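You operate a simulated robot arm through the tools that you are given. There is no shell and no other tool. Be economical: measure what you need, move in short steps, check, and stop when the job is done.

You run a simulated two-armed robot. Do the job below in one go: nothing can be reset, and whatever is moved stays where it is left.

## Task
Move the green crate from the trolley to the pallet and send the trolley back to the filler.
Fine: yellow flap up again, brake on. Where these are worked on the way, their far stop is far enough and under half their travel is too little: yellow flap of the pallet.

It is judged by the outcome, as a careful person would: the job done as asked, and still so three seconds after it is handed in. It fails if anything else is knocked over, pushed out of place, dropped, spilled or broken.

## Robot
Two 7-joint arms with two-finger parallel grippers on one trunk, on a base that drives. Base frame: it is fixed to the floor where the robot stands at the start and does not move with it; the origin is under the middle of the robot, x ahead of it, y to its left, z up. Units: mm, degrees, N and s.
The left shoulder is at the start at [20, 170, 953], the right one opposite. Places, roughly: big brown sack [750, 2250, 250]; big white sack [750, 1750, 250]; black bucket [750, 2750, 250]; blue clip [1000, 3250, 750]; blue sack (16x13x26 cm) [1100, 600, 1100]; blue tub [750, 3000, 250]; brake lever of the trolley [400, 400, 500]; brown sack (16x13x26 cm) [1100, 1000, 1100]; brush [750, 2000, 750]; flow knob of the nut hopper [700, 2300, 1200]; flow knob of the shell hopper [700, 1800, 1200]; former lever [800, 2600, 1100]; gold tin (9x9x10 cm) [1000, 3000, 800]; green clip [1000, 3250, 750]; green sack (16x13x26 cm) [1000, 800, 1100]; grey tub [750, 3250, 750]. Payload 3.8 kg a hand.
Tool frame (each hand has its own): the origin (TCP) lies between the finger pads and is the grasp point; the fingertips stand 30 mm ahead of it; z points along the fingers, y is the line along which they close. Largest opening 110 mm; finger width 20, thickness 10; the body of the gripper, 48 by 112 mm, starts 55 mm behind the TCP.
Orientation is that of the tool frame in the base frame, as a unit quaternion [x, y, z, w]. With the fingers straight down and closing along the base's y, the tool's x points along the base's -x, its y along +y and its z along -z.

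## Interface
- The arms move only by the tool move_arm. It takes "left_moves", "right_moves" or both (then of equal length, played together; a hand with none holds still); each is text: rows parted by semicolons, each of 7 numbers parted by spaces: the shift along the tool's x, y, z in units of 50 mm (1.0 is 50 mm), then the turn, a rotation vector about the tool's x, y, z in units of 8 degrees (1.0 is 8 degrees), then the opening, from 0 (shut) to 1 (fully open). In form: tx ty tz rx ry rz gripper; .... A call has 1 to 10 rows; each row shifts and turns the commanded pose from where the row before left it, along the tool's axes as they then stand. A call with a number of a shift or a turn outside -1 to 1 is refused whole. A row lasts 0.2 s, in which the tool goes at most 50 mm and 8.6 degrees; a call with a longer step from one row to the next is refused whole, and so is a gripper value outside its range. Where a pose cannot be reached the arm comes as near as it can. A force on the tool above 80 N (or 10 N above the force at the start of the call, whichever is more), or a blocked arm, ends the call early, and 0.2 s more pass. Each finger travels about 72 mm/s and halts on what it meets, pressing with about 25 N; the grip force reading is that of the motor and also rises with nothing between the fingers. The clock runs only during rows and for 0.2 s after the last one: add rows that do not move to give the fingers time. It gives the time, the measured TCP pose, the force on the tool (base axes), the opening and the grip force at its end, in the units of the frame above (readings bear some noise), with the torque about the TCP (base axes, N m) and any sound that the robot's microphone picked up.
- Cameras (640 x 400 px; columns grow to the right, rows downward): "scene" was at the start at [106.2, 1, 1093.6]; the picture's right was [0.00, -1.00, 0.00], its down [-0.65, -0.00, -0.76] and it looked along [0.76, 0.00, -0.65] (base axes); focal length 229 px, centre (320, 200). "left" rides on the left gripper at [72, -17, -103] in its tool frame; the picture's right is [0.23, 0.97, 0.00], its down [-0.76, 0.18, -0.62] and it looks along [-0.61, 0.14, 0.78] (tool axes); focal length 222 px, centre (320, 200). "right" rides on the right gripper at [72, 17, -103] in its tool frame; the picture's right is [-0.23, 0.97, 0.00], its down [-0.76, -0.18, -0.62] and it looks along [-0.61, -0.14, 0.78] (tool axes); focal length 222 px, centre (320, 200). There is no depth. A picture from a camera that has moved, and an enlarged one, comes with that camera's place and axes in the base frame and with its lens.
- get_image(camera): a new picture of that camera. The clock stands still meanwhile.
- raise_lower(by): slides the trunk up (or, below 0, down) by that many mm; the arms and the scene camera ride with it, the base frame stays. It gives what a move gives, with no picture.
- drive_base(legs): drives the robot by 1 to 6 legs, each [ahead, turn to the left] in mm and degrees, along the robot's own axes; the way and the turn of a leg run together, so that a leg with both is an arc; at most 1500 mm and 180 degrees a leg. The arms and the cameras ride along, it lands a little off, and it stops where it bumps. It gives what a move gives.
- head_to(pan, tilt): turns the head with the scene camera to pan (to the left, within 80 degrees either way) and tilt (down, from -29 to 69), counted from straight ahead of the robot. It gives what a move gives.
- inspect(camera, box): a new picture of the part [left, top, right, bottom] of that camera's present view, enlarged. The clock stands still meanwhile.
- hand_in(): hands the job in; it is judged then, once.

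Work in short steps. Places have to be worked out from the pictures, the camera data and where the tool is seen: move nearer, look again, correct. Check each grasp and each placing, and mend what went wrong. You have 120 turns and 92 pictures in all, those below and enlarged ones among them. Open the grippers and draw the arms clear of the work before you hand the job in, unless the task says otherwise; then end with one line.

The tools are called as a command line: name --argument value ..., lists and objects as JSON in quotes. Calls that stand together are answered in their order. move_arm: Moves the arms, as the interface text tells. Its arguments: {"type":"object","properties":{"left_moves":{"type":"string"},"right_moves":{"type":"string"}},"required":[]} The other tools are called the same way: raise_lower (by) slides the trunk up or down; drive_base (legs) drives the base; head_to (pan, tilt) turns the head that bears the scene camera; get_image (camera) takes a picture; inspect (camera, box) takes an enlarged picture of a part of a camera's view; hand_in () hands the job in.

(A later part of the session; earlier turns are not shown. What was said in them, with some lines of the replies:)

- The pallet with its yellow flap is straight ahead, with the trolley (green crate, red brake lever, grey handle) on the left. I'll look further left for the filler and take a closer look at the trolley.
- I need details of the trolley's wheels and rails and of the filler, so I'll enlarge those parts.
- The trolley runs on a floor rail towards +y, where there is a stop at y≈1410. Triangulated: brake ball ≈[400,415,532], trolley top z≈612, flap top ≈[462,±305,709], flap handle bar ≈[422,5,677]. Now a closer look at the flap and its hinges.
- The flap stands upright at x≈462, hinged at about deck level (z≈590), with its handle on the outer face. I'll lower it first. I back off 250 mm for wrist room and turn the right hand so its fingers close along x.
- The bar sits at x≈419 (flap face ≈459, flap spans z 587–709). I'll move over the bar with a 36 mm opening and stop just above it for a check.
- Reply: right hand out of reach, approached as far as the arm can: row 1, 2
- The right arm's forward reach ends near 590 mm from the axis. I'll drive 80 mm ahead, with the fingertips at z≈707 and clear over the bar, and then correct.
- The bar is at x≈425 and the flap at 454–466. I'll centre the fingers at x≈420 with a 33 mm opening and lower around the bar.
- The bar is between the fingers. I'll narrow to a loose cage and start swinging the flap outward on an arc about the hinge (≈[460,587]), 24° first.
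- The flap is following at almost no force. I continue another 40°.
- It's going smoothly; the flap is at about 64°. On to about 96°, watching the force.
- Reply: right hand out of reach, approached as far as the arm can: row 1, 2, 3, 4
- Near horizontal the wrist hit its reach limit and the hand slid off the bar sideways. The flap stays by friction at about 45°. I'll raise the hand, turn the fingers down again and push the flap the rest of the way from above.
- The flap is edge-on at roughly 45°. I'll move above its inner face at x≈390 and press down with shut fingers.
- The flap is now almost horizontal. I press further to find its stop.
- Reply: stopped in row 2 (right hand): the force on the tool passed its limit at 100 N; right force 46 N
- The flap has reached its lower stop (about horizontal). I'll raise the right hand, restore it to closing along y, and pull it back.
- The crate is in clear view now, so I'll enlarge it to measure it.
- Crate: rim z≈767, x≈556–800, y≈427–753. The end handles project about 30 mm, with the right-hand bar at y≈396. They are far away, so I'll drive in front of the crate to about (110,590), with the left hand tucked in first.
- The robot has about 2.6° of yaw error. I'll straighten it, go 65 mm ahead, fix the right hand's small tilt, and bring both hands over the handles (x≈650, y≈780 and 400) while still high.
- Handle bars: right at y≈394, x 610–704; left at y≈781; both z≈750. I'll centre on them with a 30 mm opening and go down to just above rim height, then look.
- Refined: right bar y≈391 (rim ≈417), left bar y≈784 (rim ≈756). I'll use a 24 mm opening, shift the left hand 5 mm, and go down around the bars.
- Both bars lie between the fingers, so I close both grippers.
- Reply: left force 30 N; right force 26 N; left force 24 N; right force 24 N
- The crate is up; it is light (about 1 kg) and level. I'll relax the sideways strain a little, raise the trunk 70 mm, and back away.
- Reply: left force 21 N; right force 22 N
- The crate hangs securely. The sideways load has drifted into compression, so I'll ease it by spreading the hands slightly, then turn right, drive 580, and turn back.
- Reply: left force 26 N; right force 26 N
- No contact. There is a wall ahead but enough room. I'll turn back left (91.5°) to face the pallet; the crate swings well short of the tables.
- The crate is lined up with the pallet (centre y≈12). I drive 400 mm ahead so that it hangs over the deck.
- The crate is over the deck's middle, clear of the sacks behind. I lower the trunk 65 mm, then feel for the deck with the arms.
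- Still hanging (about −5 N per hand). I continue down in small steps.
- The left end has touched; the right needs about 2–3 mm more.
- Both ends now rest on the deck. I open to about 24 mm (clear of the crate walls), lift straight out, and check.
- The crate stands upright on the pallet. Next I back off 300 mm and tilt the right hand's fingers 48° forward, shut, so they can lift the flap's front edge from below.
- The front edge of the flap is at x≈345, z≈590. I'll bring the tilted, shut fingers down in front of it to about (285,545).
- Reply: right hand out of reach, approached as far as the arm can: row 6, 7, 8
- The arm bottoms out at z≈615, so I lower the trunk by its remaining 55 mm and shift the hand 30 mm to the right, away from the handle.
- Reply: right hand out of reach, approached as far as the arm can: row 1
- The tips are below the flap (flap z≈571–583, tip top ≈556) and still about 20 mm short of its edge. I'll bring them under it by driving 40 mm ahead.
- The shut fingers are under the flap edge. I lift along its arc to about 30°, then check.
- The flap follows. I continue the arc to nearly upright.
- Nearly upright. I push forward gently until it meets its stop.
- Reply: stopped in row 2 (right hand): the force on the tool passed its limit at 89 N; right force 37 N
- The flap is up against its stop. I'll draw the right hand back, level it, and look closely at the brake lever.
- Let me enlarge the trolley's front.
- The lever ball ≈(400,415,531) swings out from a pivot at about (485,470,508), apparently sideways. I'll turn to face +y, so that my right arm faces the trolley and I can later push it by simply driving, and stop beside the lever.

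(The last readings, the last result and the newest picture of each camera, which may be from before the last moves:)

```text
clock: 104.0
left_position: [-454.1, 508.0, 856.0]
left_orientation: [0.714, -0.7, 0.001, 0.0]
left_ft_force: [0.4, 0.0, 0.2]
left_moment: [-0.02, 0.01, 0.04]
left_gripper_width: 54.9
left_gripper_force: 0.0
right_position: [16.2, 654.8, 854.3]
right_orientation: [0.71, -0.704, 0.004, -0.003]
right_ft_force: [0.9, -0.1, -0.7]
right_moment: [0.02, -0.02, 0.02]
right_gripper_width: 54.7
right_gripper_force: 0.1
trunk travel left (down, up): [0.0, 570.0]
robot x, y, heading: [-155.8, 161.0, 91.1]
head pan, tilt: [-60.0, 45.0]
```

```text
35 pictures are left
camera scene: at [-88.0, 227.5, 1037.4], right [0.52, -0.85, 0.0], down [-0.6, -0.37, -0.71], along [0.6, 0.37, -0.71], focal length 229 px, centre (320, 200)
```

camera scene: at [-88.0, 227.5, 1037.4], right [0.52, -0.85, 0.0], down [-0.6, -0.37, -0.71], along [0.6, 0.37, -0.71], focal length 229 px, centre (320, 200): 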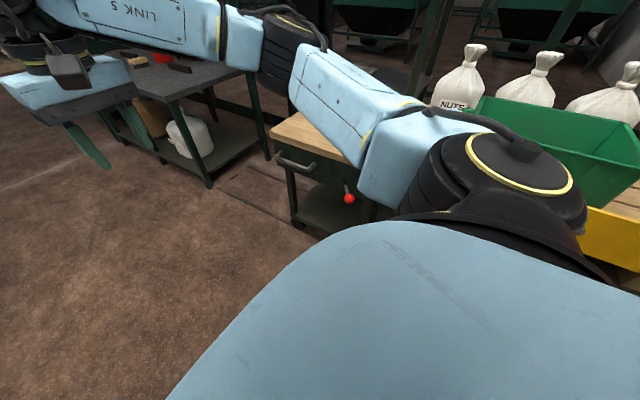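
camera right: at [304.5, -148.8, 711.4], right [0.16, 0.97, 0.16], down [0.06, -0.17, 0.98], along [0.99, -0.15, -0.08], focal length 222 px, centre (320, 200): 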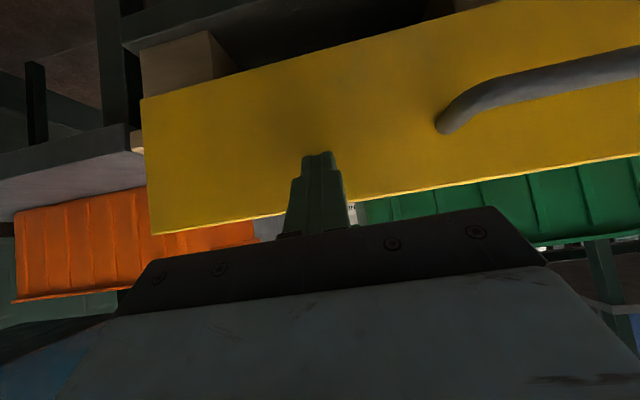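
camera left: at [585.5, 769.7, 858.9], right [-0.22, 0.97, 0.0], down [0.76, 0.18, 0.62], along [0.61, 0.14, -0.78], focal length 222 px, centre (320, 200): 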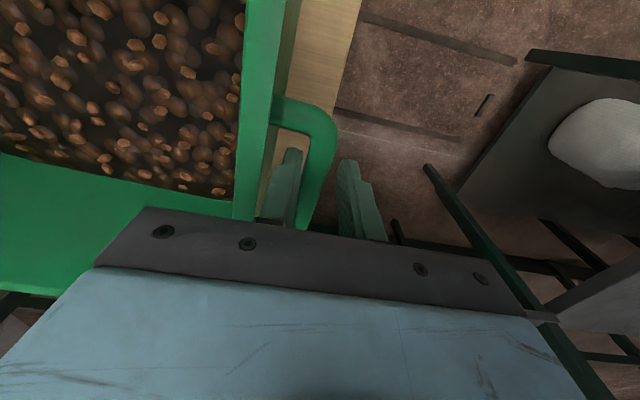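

In this pose the fingers close along x. I bring the right hand high over the lever, to about (400,415).

move_arm --right_moves "0.45 -0.73 0 0 0 0 0.5;0.45 -0.73 0 0 0 0 0.5;0.45 -0.73 0 0 0 0 0.5;0.45 -0.73 0 0 0 0 0.5;0.45 -0.73 0 0 0 0 0.5;0.45 -0.73 0 0 0 0 0.5;0.45 -0.73 0 0 0 0 0.5;0.45 -0.73 0 0 0 0 0.5;0.45 -0.73 0 0 0 0 0.5;0.45 -0.73 0 0 0 0 0.5"

get_image --camera "right"

get_image --camera "scene"

```text
clock: 106.2
left_position: [-453.4, 507.4, 856.0]
left_orientation: [0.714, -0.7, 0.001, 0.0]
left_ft_force: [-0.1, 0.1, 0.2]
left_moment: [-0.01, 0.0, 0.02]
left_gripper_width: 55.3
left_gripper_force: 0.1
right_position: [380.0, 431.2, 854.6]
right_orientation: [0.71, -0.704, 0.005, -0.004]
right_ft_force: [0.0, 0.3, 0.5]
right_moment: [-0.02, -0.02, -0.02]
right_gripper_width: 55.0
right_gripper_force: 0.0
trunk travel left (down, up): [0.0, 570.0]
robot x, y, heading: [-158.4, 161.4, 91.5]
head pan, tilt: [-60.0, 45.0]
```

```text
34 pictures are left
camera right: at [364.6, 356.9, 959.0], right [-0.98, 0.22, -0.01], down [0.16, 0.76, 0.62], along [0.14, 0.61, -0.78], focal length 222 px, centre (320, 200)
```

right: 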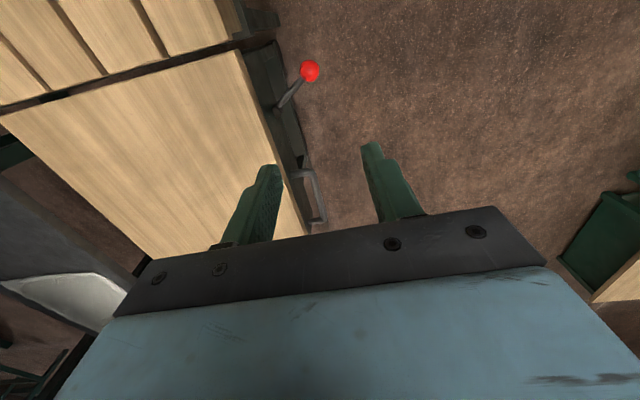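

```text
33 pictures are left
camera scene: at [-88.0, 227.4, 1037.4], right [0.52, -0.85, 0.0], down [-0.6, -0.37, -0.71], along [0.6, 0.37, -0.71], focal length 229 px, centre (320, 200)
```

scene: 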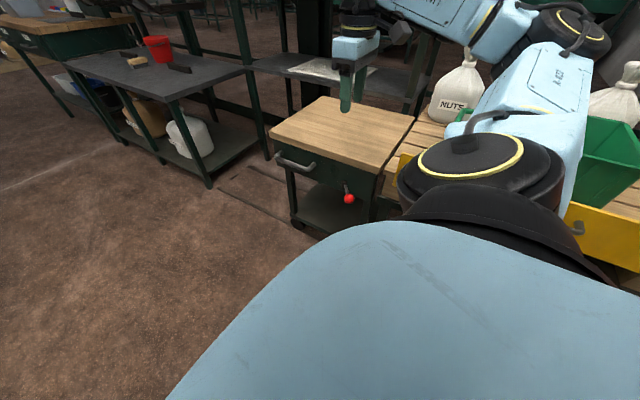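

Ball confirmed at (398,415,531). I'll zoom in on the lever's root for its swing plane.

inspect --camera "right" --box '[220, 20, 380, 120]'

inspect --camera "scene" --box '[310, 160, 390, 230]'

```text
4.00 times, centred on (300, 70) of right
camera zoom: at [364.6, 356.9, 959.0], right [-0.98, 0.22, -0.01], down [0.16, 0.76, 0.62], along [0.14, 0.61, -0.78], focal length 888 px, centre (400, 720)
```

zoom: 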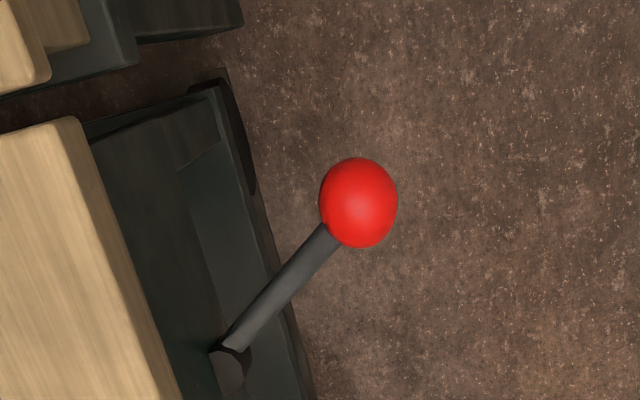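

```text
5.71 times, centred on (350, 195) of scene
camera zoom: at [-88.0, 227.4, 1037.4], right [0.52, -0.85, 0.0], down [-0.6, -0.37, -0.71], along [0.6, 0.37, -0.71], focal length 1310 px, centre (149, 229)
```

zoom: 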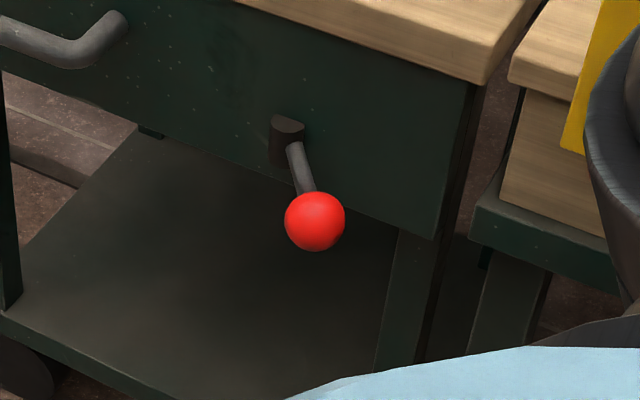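

The boss is a vertical pivot, so the lever swings horizontally. It is now about 33° to the −y side, and releasing means swinging it towards +y. I lower shut fingers on the −y side of the ball.

move_arm --right_moves "0.6 -0.25 0 0 0 0 0;0.5 0 0 0 0 0 0;0 0 1 0 0 0 0;0 0 1 0 0 0 0;0 0 1 0 0 0 0;0 0 1 0 0 0 0;0 0 1 0 0 0 0;0 0 0.9 0 0 0 0;0 0 0.2 0 0 0 0;0 0 0 0 0 0 0"

get_image --camera "right"

```text
clock: 108.4
left_position: [-453.8, 508.7, 854.4]
left_orientation: [0.714, -0.7, 0.001, 0.0]
left_ft_force: [0.0, 0.1, -0.4]
left_moment: [0.01, -0.01, 0.01]
left_gripper_width: 55.1
left_gripper_force: 0.1
right_position: [378.8, 390.4, 557.2]
right_orientation: [0.71, -0.704, 0.004, -0.003]
right_ft_force: [-0.1, -0.6, 0.2]
right_moment: [-0.01, -0.01, 0.02]
right_gripper_width: 0.1
right_gripper_force: 25.4
right hand out of reach, approached as far as the arm can: row 1, 2, 3, 4
trunk travel left (down, up): [0.0, 570.0]
robot x, y, heading: [-157.4, 163.5, 91.3]
head pan, tilt: [-60.0, 45.0]
```

```text
30 pictures are left
camera right: at [361.3, 317.8, 661.3], right [-0.98, 0.22, -0.01], down [0.16, 0.76, 0.62], along [0.14, 0.61, -0.78], focal length 222 px, centre (320, 200)
```

right: 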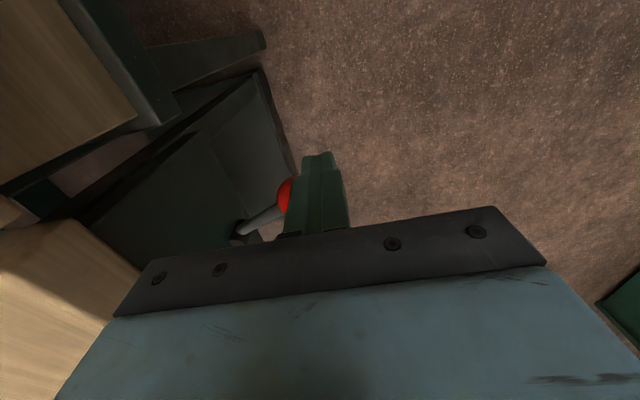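

The arm is at its sideways limit (x 379), about 18 mm short of the ball's centre. A 5° turn to the right brings the hand to about (397,343); then I lower it 12 mm.

drive_base --legs '[[0, -5]]'

move_arm --right_moves "0 0 0.24 0 0 0 0;0 0 0 0 0 0 0"

get_image --camera "right"

```text
clock: 109.3
left_position: [-423.5, 531.9, 855.3]
left_orientation: [-0.684, 0.73, -0.001, 0.0]
left_ft_force: [0.9, -1.0, 0.0]
left_moment: [0.0, 0.0, 0.0]
left_gripper_width: 54.9
left_gripper_force: 0.0
right_position: [396.7, 345.7, 557.5]
right_orientation: [-0.68, 0.733, -0.005, 0.002]
right_ft_force: [-1.1, 0.2, 0.9]
right_moment: [0.0, -0.03, -0.01]
right_gripper_width: 0.0
right_gripper_force: 24.5
trunk travel left (down, up): [0.0, 570.0]
robot x, y, heading: [-158.3, 160.7, 86.5]
head pan, tilt: [-60.0, 45.0]
```

```text
clock: 109.9
left_position: [-423.2, 532.3, 855.2]
left_orientation: [-0.684, 0.729, -0.001, 0.0]
left_ft_force: [0.1, -0.2, 0.0]
left_moment: [-0.04, -0.02, -0.01]
left_gripper_width: 54.9
left_gripper_force: 0.1
right_position: [396.2, 344.4, 544.8]
right_orientation: [-0.679, 0.734, -0.005, 0.003]
right_ft_force: [-0.7, 0.6, -0.8]
right_moment: [0.0, 0.0, 0.03]
right_gripper_width: 0.0
right_gripper_force: 24.5
trunk travel left (down, up): [0.0, 570.0]
robot x, y, heading: [-161.7, 162.7, 86.5]
head pan, tilt: [-60.0, 45.0]
```

```text
29 pictures are left
camera right: at [373.1, 273.6, 649.2], right [-0.95, 0.3, -0.01], down [0.23, 0.75, 0.62], along [0.2, 0.59, -0.78], focal length 222 px, centre (320, 200)
```

right: 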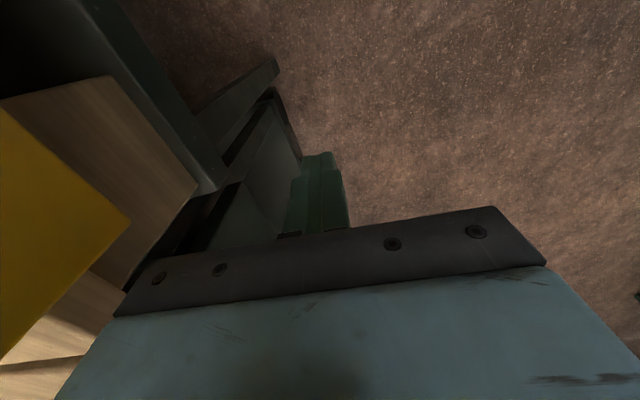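

Positioned behind the ball. I push towards +y in two parts.

move_arm --right_moves "-0.6 0.05 0 0 0 0 0;-0.4 0.03 0 0 0 0 0;-0.4 0.03 0 0 0 0 0;-0.4 0.03 0 0 0 0 0;0 0 0 0 0 0 0"

inspect --camera "scene" --box '[240, 80, 440, 240]'

```text
clock: 111.1
left_position: [-423.1, 532.1, 854.8]
left_orientation: [-0.684, 0.729, -0.001, 0.001]
left_ft_force: [0.2, 0.9, 0.1]
left_moment: [-0.01, 0.02, 0.02]
left_gripper_width: 55.0
left_gripper_force: 0.0
right_position: [395.9, 439.3, 546.2]
right_orientation: [-0.68, 0.733, -0.003, 0.004]
right_ft_force: [-0.5, 0.2, -0.3]
right_moment: [-0.01, 0.01, -0.03]
right_gripper_width: 0.2
right_gripper_force: 24.9
trunk travel left (down, up): [0.0, 570.0]
robot x, y, heading: [-153.0, 162.3, 86.2]
head pan, tilt: [-60.0, 45.0]
```

```text
2.50 times, centred on (340, 160) of scene
camera zoom: at [-82.9, 221.5, 1037.4], right [0.45, -0.9, 0.0], down [-0.63, -0.31, -0.71], along [0.63, 0.31, -0.71], focal length 573 px, centre (270, 300)
```

zoom: 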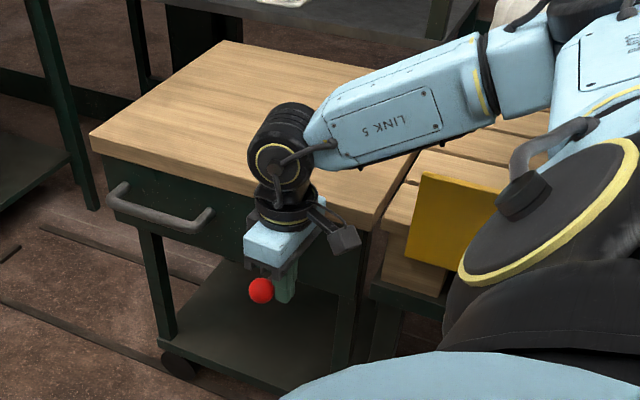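

The lever is swinging with the finger. I continue until it meets its stop.

move_arm --right_moves "-0.4 0.03 0 0 0 0 0;-0.4 0.03 0 0 0 0 0;-0.4 0.03 0 0 0 0 0;-0.3 0.03 0 0 0 0 0;0 0 0 0 0 0 0"

inspect --camera "scene" --box '[240, 80, 440, 240]'

```text
clock: 112.3
left_position: [-424.0, 531.5, 855.6]
left_orientation: [-0.684, 0.729, -0.002, 0.0]
left_ft_force: [0.0, 0.0, -0.8]
left_moment: [-0.03, 0.01, 0.02]
left_gripper_width: 55.0
left_gripper_force: 0.0
right_position: [394.4, 512.3, 545.0]
right_orientation: [-0.68, 0.733, -0.004, 0.004]
right_ft_force: [0.8, 0.0, 0.2]
right_moment: [0.0, 0.01, 0.0]
right_gripper_width: 0.1
right_gripper_force: 24.9
trunk travel left (down, up): [0.0, 570.0]
robot x, y, heading: [-159.7, 164.8, 86.6]
head pan, tilt: [-60.0, 45.0]
```

```text
2.50 times, centred on (340, 160) of scene
camera zoom: at [-82.8, 221.6, 1037.4], right [0.45, -0.9, 0.0], down [-0.63, -0.31, -0.71], along [0.63, 0.31, -0.71], focal length 573 px, centre (270, 300)
```

zoom: 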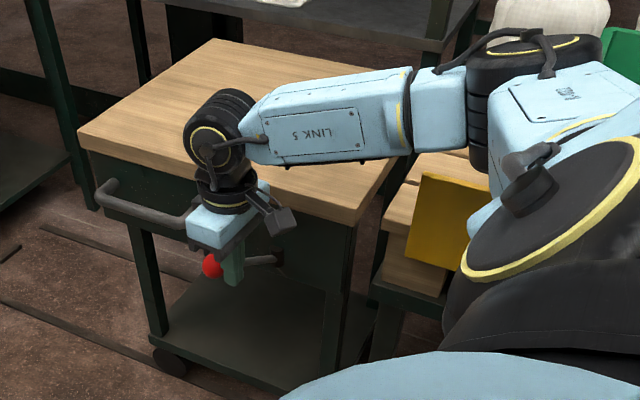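

The lever is over against its stop, and the last push rolled the free trolley a little. For a solid push I'd rather use the grey handle (≈x 440, y 580–735, z 552), so I raise the hand and move the base closer.

move_arm --right_moves "0.3 0 0 0 0 0 0;0 0 -1 0 0 0 0;0 0 -1 0 0 0 0;0 0 -1 0 0 0 0;0 0 -1 0 0 0 0;0 0 -1 0 0 0 0;0 0 0 0 0 0 0.35"

drive_base --legs '[[0, -19], [200, 0], [0, 22.5]]'

get_image --camera "right"

get_image --camera "scene"

```text
clock: 113.9
left_position: [-422.0, 532.5, 855.6]
left_orientation: [-0.684, 0.73, -0.002, 0.0]
left_ft_force: [0.2, 0.3, -0.2]
left_moment: [0.01, 0.02, 0.02]
left_gripper_width: 55.1
left_gripper_force: 0.0
right_position: [390.3, 497.7, 797.5]
right_orientation: [-0.68, 0.733, -0.005, 0.004]
right_ft_force: [-0.1, -0.9, -0.2]
right_moment: [0.02, 0.01, -0.03]
right_gripper_width: 38.3
right_gripper_force: 0.0
trunk travel left (down, up): [0.0, 570.0]
robot x, y, heading: [-157.7, 166.4, 86.4]
head pan, tilt: [-60.0, 45.0]
```

```text
clock: 117.7
left_position: [-364.2, 700.8, 855.4]
left_orientation: [-0.701, 0.714, -0.001, 0.0]
left_ft_force: [0.2, -0.3, -0.8]
left_moment: [-0.01, 0.01, -0.03]
left_gripper_width: 55.1
left_gripper_force: 0.0
right_position: [450.5, 703.8, 797.4]
right_orientation: [-0.697, 0.717, -0.005, 0.002]
right_ft_force: [0.4, 0.5, -0.6]
right_moment: [-0.01, 0.0, -0.01]
right_gripper_width: 38.8
right_gripper_force: 0.1
trunk travel left (down, up): [0.0, 570.0]
robot x, y, heading: [-78.7, 345.5, 89.2]
head pan, tilt: [-60.0, 45.0]
```

```text
26 pictures are left
camera right: at [430.3, 630.9, 900.9], right [-0.97, 0.26, -0.01], down [0.19, 0.76, 0.62], along [0.17, 0.6, -0.78], focal length 222 px, centre (320, 200)
```

right: 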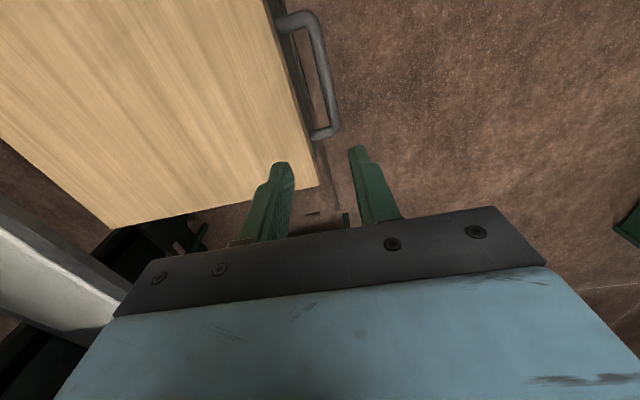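

```text
25 pictures are left
camera scene: at [-10.0, 405.8, 1037.4], right [0.49, -0.87, 0.0], down [-0.62, -0.34, -0.71], along [0.62, 0.34, -0.71], focal length 229 px, centre (320, 200)
```

scene: 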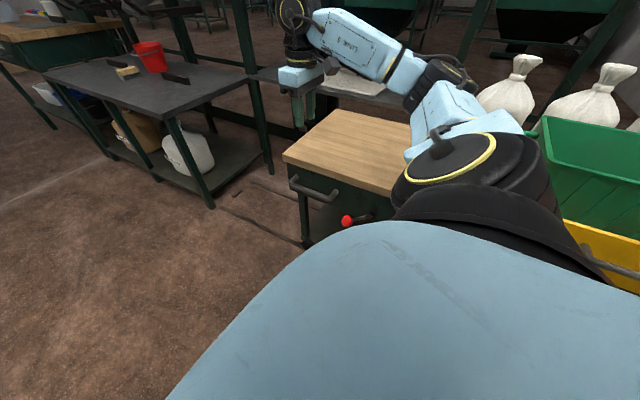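

The bar is at x≈443, y 629–758; the trolley's left edge is at 823 (it moved 20 mm). I'll lower the fingers astride the bar with TCP z≈572 so that the gripper body clears the table top.

move_arm --right_moves "0 0.14 0 0 0 0 0.32;0 0 1 0 0 0 0.32;0 0 1 0 0 0 0.32;0 0 1 0 0 0 0.32;0 0 0.8 0 0 0 0.32;0 0 0 0 0 0 0.32"

get_image --camera "right"

```text
clock: 119.1
left_position: [-364.9, 700.3, 855.1]
left_orientation: [-0.701, 0.713, -0.002, 0.0]
left_ft_force: [-0.7, 0.1, 0.1]
left_moment: [-0.03, 0.01, 0.0]
left_gripper_width: 54.9
left_gripper_force: 0.2
right_position: [446.4, 704.4, 605.6]
right_orientation: [-0.696, 0.718, -0.005, 0.003]
right_ft_force: [0.1, -0.4, 0.1]
right_moment: [-0.01, 0.02, 0.01]
right_gripper_width: 35.1
right_gripper_force: 0.1
trunk travel left (down, up): [0.0, 570.0]
robot x, y, heading: [-86.5, 347.4, 89.3]
head pan, tilt: [-60.0, 45.0]
```

```text
24 pictures are left
camera right: at [426.4, 631.7, 710.0], right [-0.97, 0.26, -0.01], down [0.19, 0.76, 0.62], along [0.17, 0.6, -0.78], focal length 222 px, centre (320, 200)
```

right: 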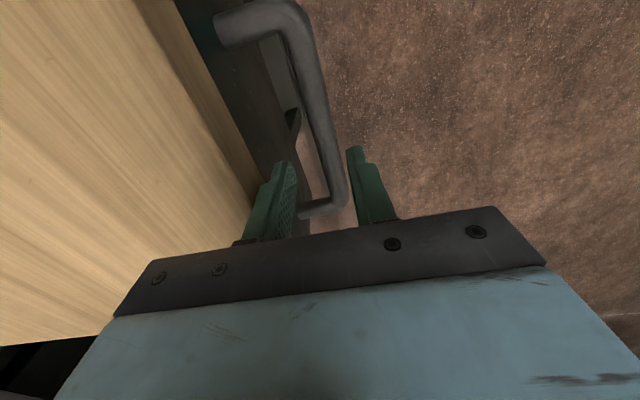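

The bar lies between the fingers. I'll lower the last 33 mm and narrow the cage a little.

move_arm --right_moves "0 0.06 0.33 0 0 0 0.3;0 0 0.33 0 0 0 0.3;0 0 0 0 0 0 0.26"

drive_base --legs '[[150, 0]]'

get_image --camera "scene"

```text
clock: 119.9
left_position: [-364.1, 701.7, 855.3]
left_orientation: [-0.701, 0.713, -0.001, 0.0]
left_ft_force: [-0.2, -0.4, -0.5]
left_moment: [0.01, 0.01, 0.01]
left_gripper_width: 55.0
left_gripper_force: 0.1
right_position: [443.1, 704.5, 573.5]
right_orientation: [-0.698, 0.716, -0.005, 0.003]
right_ft_force: [0.1, 0.6, -1.4]
right_moment: [-0.01, -0.04, 0.05]
right_gripper_width: 28.7
right_gripper_force: 0.0
trunk travel left (down, up): [0.0, 570.0]
robot x, y, heading: [-83.7, 345.5, 89.3]
head pan, tilt: [-60.0, 45.0]
```

```text
clock: 121.3
left_position: [-362.3, 847.5, 855.9]
left_orientation: [-0.702, 0.713, -0.001, 0.0]
left_ft_force: [0.3, -0.1, -0.4]
left_moment: [0.02, -0.02, -0.01]
left_gripper_width: 55.1
left_gripper_force: 0.1
right_position: [444.8, 852.7, 573.1]
right_orientation: [-0.698, 0.716, -0.004, 0.003]
right_ft_force: [0.1, -0.1, -0.1]
right_moment: [-0.03, 0.01, -0.03]
right_gripper_width: 28.5
right_gripper_force: 0.1
trunk travel left (down, up): [0.0, 570.0]
robot x, y, heading: [-81.7, 491.8, 89.5]
head pan, tilt: [-60.0, 45.0]
```

```text
23 pictures are left
camera scene: at [-7.9, 553.1, 1037.3], right [0.49, -0.87, 0.0], down [-0.62, -0.35, -0.71], along [0.62, 0.35, -0.71], focal length 229 px, centre (320, 200)
```

scene: 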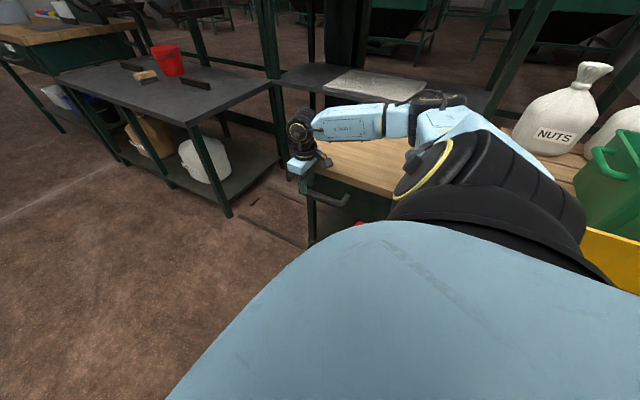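

The trolley rolls with the hand at no noticeable force. I drive another 300 mm.

drive_base --legs '[[300, 0]]'

get_image --camera "scene"

get_image --camera "right"

```text
clock: 123.3
left_position: [-359.4, 1146.9, 856.2]
left_orientation: [-0.701, 0.713, -0.001, 0.0]
left_ft_force: [-0.2, -0.7, -0.1]
left_moment: [-0.03, 0.01, 0.0]
left_gripper_width: 54.9
left_gripper_force: 0.1
right_position: [448.9, 1154.4, 573.8]
right_orientation: [-0.697, 0.717, -0.003, 0.004]
right_ft_force: [-6.6, 3.8, 3.8]
right_moment: [0.13, 0.23, 0.04]
right_gripper_width: 31.7
right_gripper_force: 2.9
trunk travel left (down, up): [0.0, 570.0]
robot x, y, heading: [-73.4, 792.4, 89.4]
head pan, tilt: [-60.0, 45.0]
```

```text
22 pictures are left
camera scene: at [-4.5, 853.3, 1037.4], right [0.49, -0.87, 0.0], down [-0.62, -0.35, -0.71], along [0.62, 0.35, -0.71], focal length 229 px, centre (320, 200)
```

scene: 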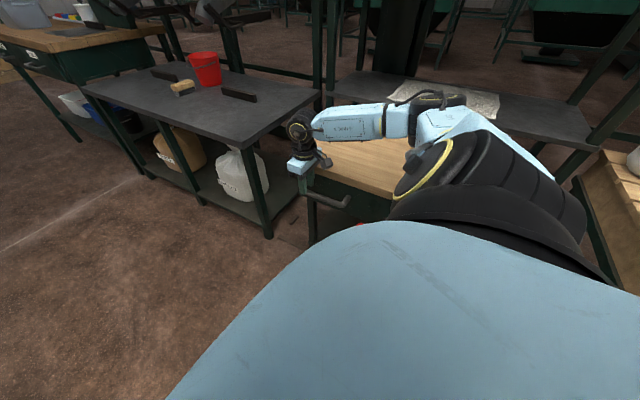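

```text
21 pictures are left
camera right: at [429.6, 1080.9, 677.2], right [-0.97, 0.25, -0.01], down [0.19, 0.76, 0.63], along [0.17, 0.6, -0.78], focal length 222 px, centre (320, 200)
```

right: 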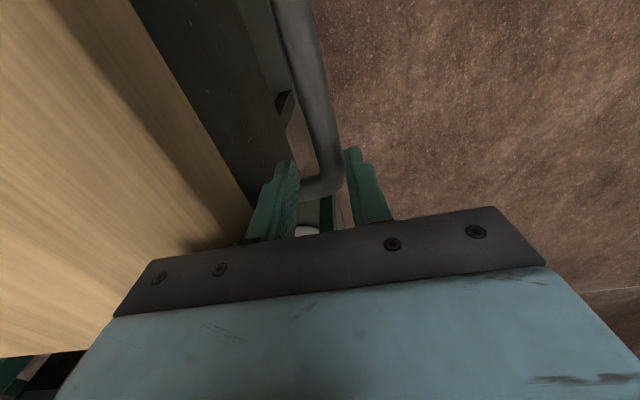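

About 180 mm should remain. I ease the sideways drift and go on 120 mm.

move_arm --right_moves "0 0.12 0 0 0 0 0.27;0 0 0 0 0 0 0.27"

drive_base --legs '[[120, 0]]'

head_to --pan -40 --tilt 45

get_image --camera "scene"

```text
clock: 123.9
left_position: [-359.1, 1147.8, 855.3]
left_orientation: [-0.702, 0.713, 0.0, 0.001]
left_ft_force: [0.6, -0.1, -0.4]
left_moment: [-0.01, 0.0, 0.05]
left_gripper_width: 55.1
left_gripper_force: 0.1
right_position: [442.4, 1154.6, 572.9]
right_orientation: [-0.698, 0.716, -0.003, 0.005]
right_ft_force: [-0.2, 0.3, -0.3]
right_moment: [-0.01, -0.02, -0.01]
right_gripper_width: 30.0
right_gripper_force: 0.0
trunk travel left (down, up): [0.0, 570.0]
robot x, y, heading: [-76.1, 792.1, 89.1]
head pan, tilt: [-60.0, 45.0]
```

```text
clock: 125.2
left_position: [-357.7, 1268.2, 856.6]
left_orientation: [-0.702, 0.712, -0.001, 0.0]
left_ft_force: [0.0, -0.2, 0.2]
left_moment: [0.0, 0.0, 0.02]
left_gripper_width: 55.0
left_gripper_force: 0.1
right_position: [445.0, 1275.5, 574.4]
right_orientation: [-0.697, 0.717, -0.003, 0.005]
right_ft_force: [0.5, 0.4, 0.6]
right_moment: [0.0, 0.02, 0.02]
right_gripper_width: 29.7
right_gripper_force: 0.0
trunk travel left (down, up): [0.0, 570.0]
robot x, y, heading: [-75.0, 910.8, 89.4]
head pan, tilt: [-60.0, 45.0]
```

```text
clock: 126.0
left_position: [-357.2, 1269.1, 855.7]
left_orientation: [-0.701, 0.713, -0.001, 0.0]
left_ft_force: [0.3, 0.0, -0.6]
left_moment: [0.03, 0.01, 0.01]
left_gripper_width: 54.9
left_gripper_force: 0.1
right_position: [445.2, 1275.2, 574.1]
right_orientation: [-0.698, 0.716, -0.003, 0.005]
right_ft_force: [-0.3, 0.3, -0.4]
right_moment: [0.01, 0.0, -0.01]
right_gripper_width: 29.9
right_gripper_force: 0.0
trunk travel left (down, up): [0.0, 570.0]
robot x, y, heading: [-74.7, 912.2, 89.3]
head pan, tilt: [-40.0, 45.0]
```

```text
20 pictures are left
camera scene: at [-20.2, 996.5, 1037.4], right [0.76, -0.65, 0.0], down [-0.46, -0.54, -0.71], along [0.46, 0.54, -0.71], focal length 229 px, centre (320, 200)
```

scene: 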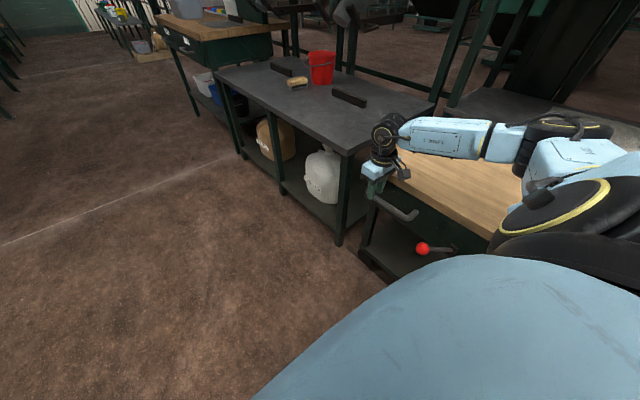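

The edge is at about 1350, close to the counter. For the last stretch I push with the arm, so that the force tells me when the stop is met.

move_arm --right_moves "-0.4 0 0 0 0 0 0.27;-0.4 0 0 0 0 0 0.27;-0.3 0 0 0 0 0 0.27;0 0 0 0 0 0 0.27"

get_image --camera "right"

```text
clock: 127.0
left_position: [-358.0, 1268.1, 855.6]
left_orientation: [-0.702, 0.712, -0.001, 0.0]
left_ft_force: [1.2, -0.1, -0.7]
left_moment: [-0.01, -0.03, -0.02]
left_gripper_width: 54.8
left_gripper_force: 0.0
right_position: [446.5, 1329.5, 572.0]
right_orientation: [-0.698, 0.716, -0.003, 0.005]
right_ft_force: [-0.7, 0.4, -0.1]
right_moment: [0.02, 0.0, -0.02]
right_gripper_width: 29.6
right_gripper_force: 0.0
trunk travel left (down, up): [0.0, 570.0]
robot x, y, heading: [-78.7, 914.2, 89.3]
head pan, tilt: [-40.0, 45.0]
```

```text
19 pictures are left
camera right: at [427.3, 1256.8, 676.0], right [-0.97, 0.25, -0.01], down [0.19, 0.76, 0.63], along [0.17, 0.6, -0.78], focal length 222 px, centre (320, 200)
```

right: 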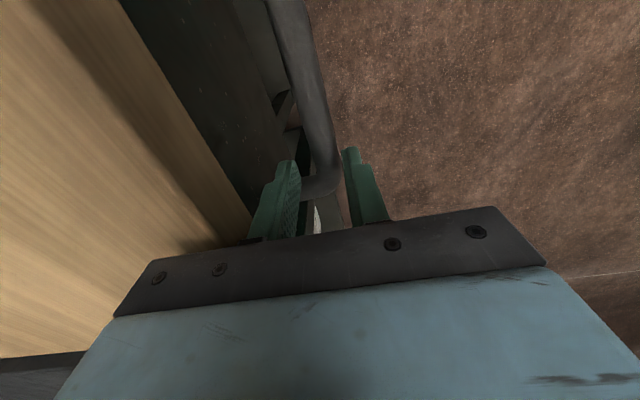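

No resistance yet, so I continue in small steps.

move_arm --right_moves "-0.25 0 0 0 0 0 0.27;-0.25 0 0 0 0 0 0.27;-0.25 0 0 0 0 0 0.27;0 0 0 0 0 0 0.27"

get_image --camera "scene"

```text
clock: 127.8
left_position: [-357.7, 1267.6, 856.7]
left_orientation: [-0.701, 0.713, -0.001, 0.001]
left_ft_force: [-0.8, -0.8, 0.2]
left_moment: [-0.01, 0.01, 0.02]
left_gripper_width: 55.2
left_gripper_force: 0.0
right_position: [448.7, 1354.2, 575.5]
right_orientation: [-0.691, 0.722, -0.011, -0.013]
right_ft_force: [-4.8, -13.2, 14.8]
right_moment: [-0.27, 0.04, -0.23]
right_gripper_width: 29.2
right_gripper_force: 0.1
trunk travel left (down, up): [0.0, 570.0]
robot x, y, heading: [-73.1, 913.4, 88.8]
head pan, tilt: [-40.0, 45.0]
stopped in row 4 (right hand): the force on the tool passed its limit at 87 N (the readings are from after the stop); the commanded pose is now the measured one
```

```text
18 pictures are left
camera scene: at [-21.7, 993.9, 1037.7], right [0.76, -0.66, 0.0], down [-0.46, -0.53, -0.71], along [0.46, 0.53, -0.71], focal length 229 px, centre (320, 200)
```

scene: 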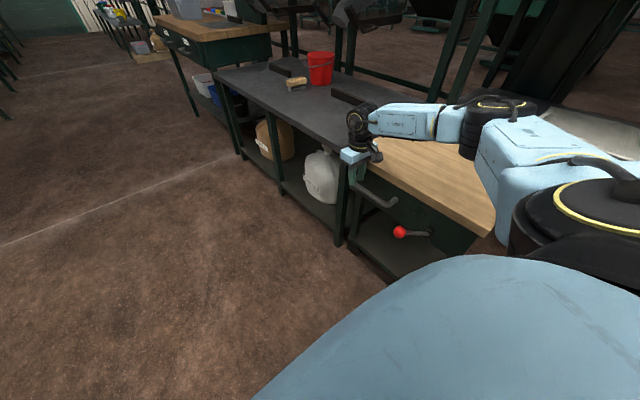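

The trolley is against its end stop at the filler (edge ≈1425). The brake ball is now at ≈(395,1137,531). I lift off the handle and go to the +y side of the ball.

move_arm --right_moves "0 0 -1 0 0 0 0.3;0 0 -1 0 0 0 0.3;0 0 -1 0 0 0 0.3;0.85 0.28 0 0 0 0 0;0.85 0.28 0 0 0 0 0;0.85 0.28 0 0 0 0 0;0.85 0.28 0 0 0 0 0;0 0 0.6 0 0 0 0;0 0 0 0 0 0 0"

get_image --camera "right"

get_image --camera "scene"

```text
clock: 129.8
left_position: [-356.1, 1268.5, 855.3]
left_orientation: [-0.701, 0.713, -0.001, 0.0]
left_ft_force: [1.0, 0.1, -0.4]
left_moment: [0.01, -0.01, -0.05]
left_gripper_width: 54.9
left_gripper_force: 0.1
right_position: [385.4, 1190.9, 694.4]
right_orientation: [-0.692, 0.722, -0.012, -0.012]
right_ft_force: [-0.1, 0.4, -0.4]
right_moment: [-0.03, -0.02, 0.04]
right_gripper_width: 0.0
right_gripper_force: 24.9
trunk travel left (down, up): [0.0, 570.0]
robot x, y, heading: [-77.5, 909.2, 89.1]
head pan, tilt: [-40.0, 45.0]
```

```text
17 pictures are left
camera right: at [367.3, 1123.2, 801.3], right [-0.96, 0.27, -0.01], down [0.21, 0.77, 0.6], along [0.16, 0.57, -0.8], focal length 222 px, centre (320, 200)
```

right: 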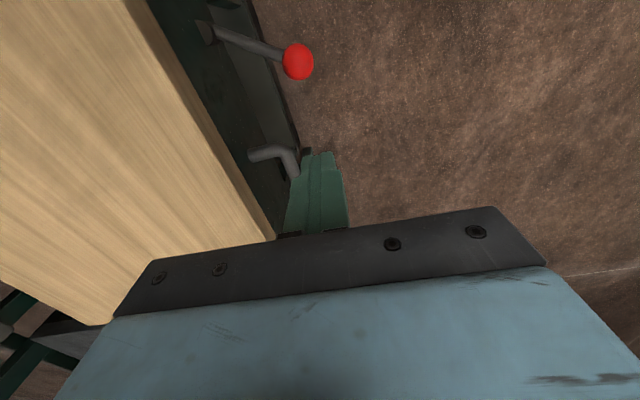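

```text
16 pictures are left
camera scene: at [-20.1, 995.5, 1037.4], right [0.76, -0.66, 0.0], down [-0.46, -0.53, -0.71], along [0.46, 0.53, -0.71], focal length 229 px, centre (320, 200)
```

scene: 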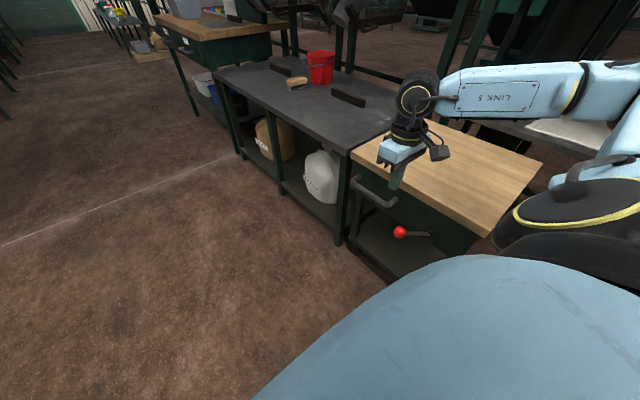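

Ball confirmed at (397,1138,531), pivot ≈(475,1092). I lower beside it on the +y side.

move_arm --right_moves "0 -0.2 1 0 0 0 0;0 0 1 0 0 0 0;0 0 0.98 0 0 0 0;0 0 0 0 0 0 0"

get_image --camera "right"

```text
refused: row 1 steps farther than a row can; nothing moved
```

```text
15 pictures are left
camera right: at [367.3, 1123.2, 801.3], right [-0.96, 0.27, -0.01], down [0.21, 0.77, 0.6], along [0.16, 0.57, -0.8], focal length 222 px, centre (320, 200)
```

right: 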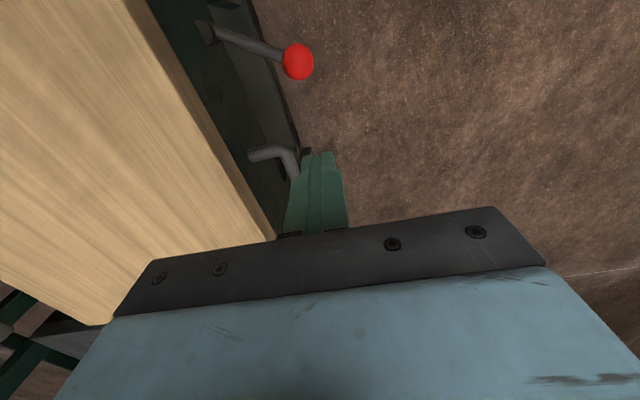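

That row was slightly too long, so I split it.

move_arm --right_moves "0 -0.2 0.5 0 0 0 0;0 0 1 0 0 0 0;0 0 1 0 0 0 0;0 0 0.48 0 0 0 0;0 0 0 0 0 0 0"

get_image --camera "right"

```text
clock: 131.0
left_position: [-356.4, 1268.8, 856.5]
left_orientation: [-0.701, 0.713, -0.001, 0.0]
left_ft_force: [-0.7, -0.8, -0.6]
left_moment: [-0.02, 0.0, 0.02]
left_gripper_width: 55.1
left_gripper_force: 0.0
right_position: [394.9, 1187.6, 548.3]
right_orientation: [-0.692, 0.722, -0.011, -0.013]
right_ft_force: [0.2, 0.1, -0.1]
right_moment: [0.03, 0.01, 0.02]
right_gripper_width: 0.0
right_gripper_force: 24.9
trunk travel left (down, up): [0.0, 570.0]
robot x, y, heading: [-72.2, 910.0, 89.1]
head pan, tilt: [-40.0, 45.0]
```

```text
14 pictures are left
camera right: at [375.9, 1119.4, 654.2], right [-0.96, 0.27, -0.01], down [0.21, 0.77, 0.6], along [0.16, 0.57, -0.8], focal length 222 px, centre (320, 200)
```

right: 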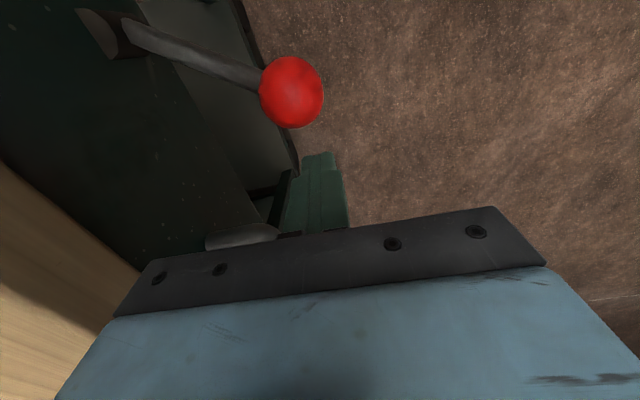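

The finger lies behind the ball. I swing the lever back towards −y briskly, so the trolley's inertia helps, and then check.

move_arm --right_moves "0.5 0 0 0 0 0 0;0.9 0 0 0 0 0 0;0.9 0 0 0 0 0 0;0.2 0 0 0 0 0 0;0 0 0 0 0 0 0"

get_image --camera "scene"

```text
clock: 132.2
left_position: [-356.6, 1268.4, 856.2]
left_orientation: [-0.701, 0.713, -0.001, 0.001]
left_ft_force: [0.7, -0.1, -0.8]
left_moment: [0.01, 0.02, -0.01]
left_gripper_width: 55.1
left_gripper_force: 0.0
right_position: [388.7, 1062.6, 552.1]
right_orientation: [-0.692, 0.721, -0.012, -0.013]
right_ft_force: [0.3, 0.8, -0.5]
right_moment: [0.01, -0.01, 0.02]
right_gripper_width: 0.1
right_gripper_force: 25.0
trunk travel left (down, up): [0.0, 570.0]
robot x, y, heading: [-74.1, 911.1, 89.2]
head pan, tilt: [-40.0, 45.0]
```

```text
13 pictures are left
camera scene: at [-20.2, 995.4, 1037.4], right [0.76, -0.66, 0.0], down [-0.46, -0.53, -0.71], along [0.46, 0.53, -0.71], focal length 229 px, centre (320, 200)
```

scene: 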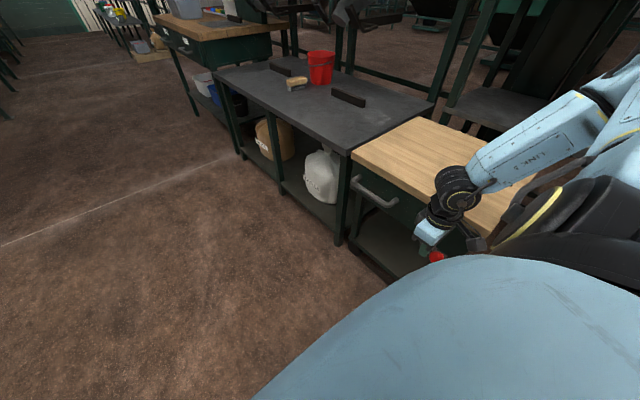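

The trolley stayed in place and the ball is back on the −y side (≈1032–1040). I press a little further to be sure it has reached its stop.

move_arm --right_moves "0.15 0 0 0 0 0 0;0.15 0 0 0 0 0 0;0.15 0 0 0 0 0 0;0 0 0 0 0 0 0"

inspect --camera "scene" --box '[320, 100, 520, 280]'

```text
clock: 133.3
left_position: [-355.9, 1268.9, 855.3]
left_orientation: [-0.701, 0.713, -0.001, -0.002]
left_ft_force: [-0.3, -1.0, -0.8]
left_moment: [0.0, 0.0, 0.0]
left_gripper_width: 55.0
left_gripper_force: 0.0
right_position: [388.9, 1058.5, 558.1]
right_orientation: [-0.697, 0.717, 0.007, 0.003]
right_ft_force: [0.2, 14.1, -5.5]
right_moment: [0.45, 0.05, 0.11]
right_gripper_width: 0.0
right_gripper_force: 24.3
trunk travel left (down, up): [0.0, 570.0]
robot x, y, heading: [-73.9, 912.5, 89.6]
head pan, tilt: [-40.0, 45.0]
stopped in row 4 (right hand): the force on the tool passed its limit at 80 N (the readings are from after the stop); the commanded pose is now the measured one
```

```text
2.22 times, centred on (420, 190) of scene
camera zoom: at [-20.0, 997.0, 1037.6], right [0.76, -0.65, 0.0], down [-0.46, -0.54, -0.71], along [0.46, 0.54, -0.71], focal length 509 px, centre (98, 222)
```

zoom: 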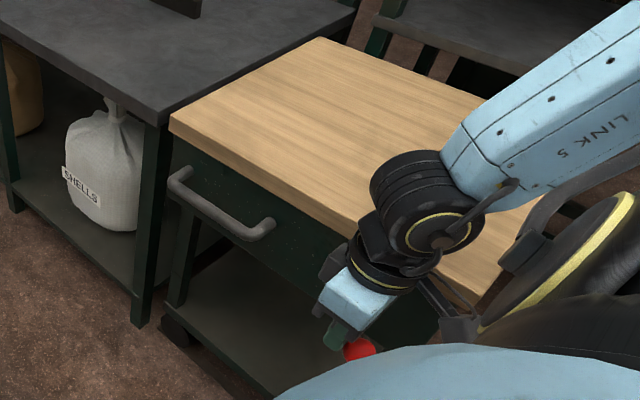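

The lever stands at its stop, and the braked trolley held against 80 N. I draw the hand off and up, open it, bring it back, and take a check picture.

move_arm --right_moves "-0.3 0.2 0 0 0 0 0;0 0.5 -0.8 0 0 0 0;0 0 -1 0 0 0 0;0 0 -1 0 0 0 0;0 0 -1 0 0 0 0.5;0 0 -1 0 0 0 1;0 1 0 0 0 0 1;0 1 0 0 0 0 1;0 1 0 0 0 0 1;0 0 0 0 0 0 1"

drive_base --legs '[[0, 20], [-500, 0], [0, -50]]'

head_to --pan -20 --tilt 35

get_image --camera "scene"

```text
clock: 135.5
left_position: [-355.9, 1269.3, 855.6]
left_orientation: [-0.701, 0.714, -0.001, 0.0]
left_ft_force: [0.1, -0.4, 0.4]
left_moment: [-0.05, -0.02, -0.01]
left_gripper_width: 54.9
left_gripper_force: 0.1
right_position: [253.2, 1133.1, 828.8]
right_orientation: [-0.696, 0.718, 0.003, -0.001]
right_ft_force: [0.3, 0.2, -0.4]
right_moment: [0.02, 0.02, -0.03]
right_gripper_width: 110.0
right_gripper_force: 0.0
right hand out of reach, approached as far as the arm can: row 3, 4, 7, 8, 9
trunk travel left (down, up): [0.0, 570.0]
robot x, y, heading: [-75.1, 912.6, 89.4]
head pan, tilt: [-40.0, 45.0]
```

```text
clock: 141.7
left_position: [17.9, 899.8, 854.8]
left_orientation: [-0.499, 0.867, -0.002, -0.001]
left_ft_force: [-0.1, -0.3, -0.3]
left_moment: [0.0, -0.01, 0.01]
left_gripper_width: 54.9
left_gripper_force: 0.1
right_position: [484.7, 484.9, 828.8]
right_orientation: [-0.494, 0.869, 0.004, 0.0]
right_ft_force: [1.0, -0.3, 0.2]
right_moment: [0.0, 0.02, 0.0]
right_gripper_width: 110.1
right_gripper_force: 0.1
trunk travel left (down, up): [0.0, 570.0]
robot x, y, heading: [91.7, 452.8, 60.1]
head pan, tilt: [-40.0, 45.0]
```

```text
clock: 142.5
left_position: [18.5, 900.6, 856.0]
left_orientation: [-0.499, 0.867, -0.001, 0.001]
left_ft_force: [-0.4, -0.6, -0.6]
left_moment: [0.01, 0.02, 0.04]
left_gripper_width: 55.4
left_gripper_force: 0.0
right_position: [484.7, 484.2, 828.1]
right_orientation: [-0.493, 0.87, 0.004, 0.0]
right_ft_force: [0.4, -0.2, -0.2]
right_moment: [-0.05, 0.0, 0.02]
right_gripper_width: 110.1
right_gripper_force: 0.1
trunk travel left (down, up): [0.0, 570.0]
robot x, y, heading: [91.3, 453.2, 60.2]
head pan, tilt: [-20.0, 35.0]
```

```text
11 pictures are left
camera scene: at [169.3, 527.6, 1052.2], right [0.64, -0.77, 0.0], down [-0.44, -0.37, -0.82], along [0.63, 0.53, -0.57], focal length 229 px, centre (320, 200)
```

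scene: 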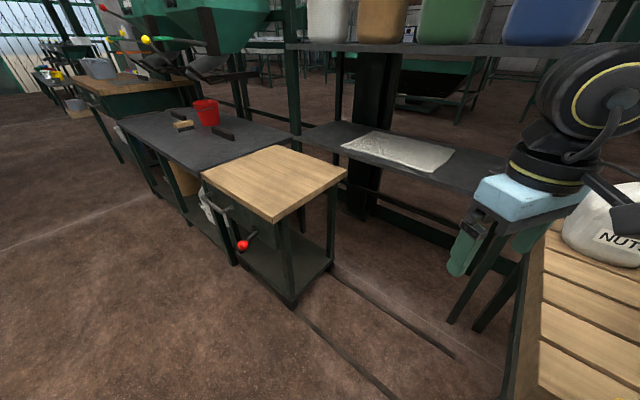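

The trolley stands at the filler's counter with the brake lever on the −y side. I back away from the work and check the pallet.

drive_base --legs '[[-250, 0], [0, -40]]'

head_to --pan 0 --tilt 35

get_image --camera "scene"

```text
clock: 146.2
left_position: [197.6, 630.2, 856.6]
left_orientation: [-0.176, 0.984, -0.001, -0.002]
left_ft_force: [0.4, 0.0, 0.0]
left_moment: [0.01, -0.03, 0.03]
left_gripper_width: 55.1
left_gripper_force: 0.2
right_position: [293.3, 11.4, 828.5]
right_orientation: [-0.169, 0.986, 0.003, 0.001]
right_ft_force: [-0.4, 0.6, -0.4]
right_moment: [0.01, 0.0, 0.01]
right_gripper_width: 110.1
right_gripper_force: 0.1
trunk travel left (down, up): [0.0, 570.0]
robot x, y, heading: [-31.6, 237.4, 20.6]
head pan, tilt: [-20.0, 35.0]
```

```text
clock: 147.0
left_position: [197.0, 628.8, 855.6]
left_orientation: [-0.175, 0.984, -0.001, -0.001]
left_ft_force: [0.5, -0.1, -0.5]
left_moment: [-0.04, 0.02, -0.04]
left_gripper_width: 54.9
left_gripper_force: 0.0
right_position: [292.0, 12.1, 828.5]
right_orientation: [-0.17, 0.985, 0.003, 0.001]
right_ft_force: [-0.1, 0.1, -0.4]
right_moment: [0.0, 0.0, 0.0]
right_gripper_width: 110.1
right_gripper_force: 0.1
trunk travel left (down, up): [0.0, 570.0]
robot x, y, heading: [-30.0, 234.8, 20.4]
head pan, tilt: [0.0, 35.0]
```

```text
10 pictures are left
camera scene: at [70.8, 276.7, 1052.2], right [0.35, -0.94, 0.0], down [-0.54, -0.2, -0.82], along [0.77, 0.29, -0.57], focal length 229 px, centre (320, 200)
```

scene: 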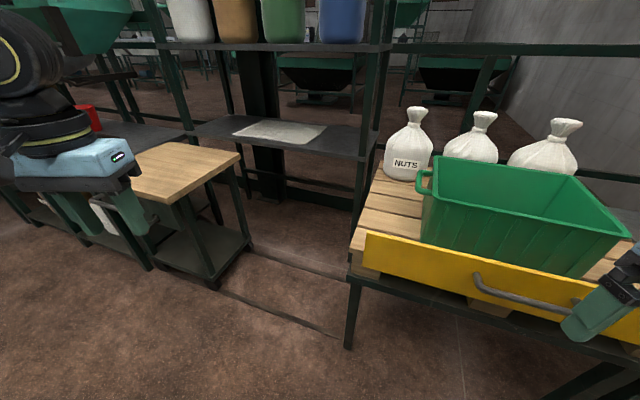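

The crate is on the pallet, the flap is up, the sacks are undisturbed, and the trolley is at the filler with its brake on. I open the left gripper and back clear.

drive_base --legs '[[-200, 0]]'

move_arm --left_moves "0 0 0 0 0 0 1;0 0 0 0 0 0 1;0 0 0 0 0 0 1"

get_image --camera "scene"

```text
clock: 148.6
left_position: [9.2, 559.7, 855.1]
left_orientation: [-0.176, 0.984, -0.001, -0.001]
left_ft_force: [-0.3, 0.4, -0.7]
left_moment: [0.05, 0.0, -0.05]
left_gripper_width: 55.3
left_gripper_force: 0.1
right_position: [104.9, -57.5, 827.9]
right_orientation: [-0.169, 0.986, 0.003, 0.001]
right_ft_force: [0.5, 0.6, 0.3]
right_moment: [-0.01, 0.01, -0.01]
right_gripper_width: 110.3
right_gripper_force: 0.1
trunk travel left (down, up): [0.0, 570.0]
robot x, y, heading: [-220.2, 168.4, 20.5]
head pan, tilt: [0.0, 35.0]
```

```text
clock: 149.4
left_position: [10.3, 560.0, 856.2]
left_orientation: [-0.177, 0.984, -0.001, -0.002]
left_ft_force: [-0.4, -0.7, 0.8]
left_moment: [0.01, 0.02, -0.04]
left_gripper_width: 110.0
left_gripper_force: 0.0
right_position: [105.5, -58.0, 829.4]
right_orientation: [-0.17, 0.985, 0.002, 0.001]
right_ft_force: [-0.4, -0.3, -0.6]
right_moment: [0.01, -0.01, 0.02]
right_gripper_width: 110.0
right_gripper_force: 0.1
trunk travel left (down, up): [0.0, 570.0]
robot x, y, heading: [-222.6, 166.4, 20.6]
head pan, tilt: [0.0, 35.0]
```

```text
9 pictures are left
camera scene: at [-116.2, 206.9, 1052.2], right [0.35, -0.94, 0.0], down [-0.54, -0.2, -0.82], along [0.77, 0.29, -0.57], focal length 229 px, centre (320, 200)
```

scene: 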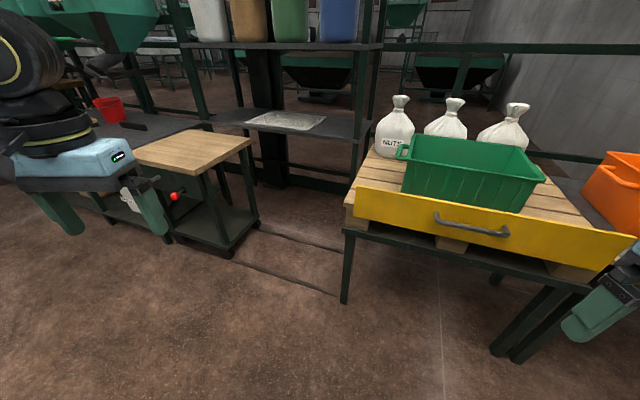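

Everything is in place and the arms are clear, so I hand the job in.

hand_in

```text
The job is handed in.
```

The green crate is on the pallet with the yellow flap back up, and the trolley is against its stop at the filler with the brake on.
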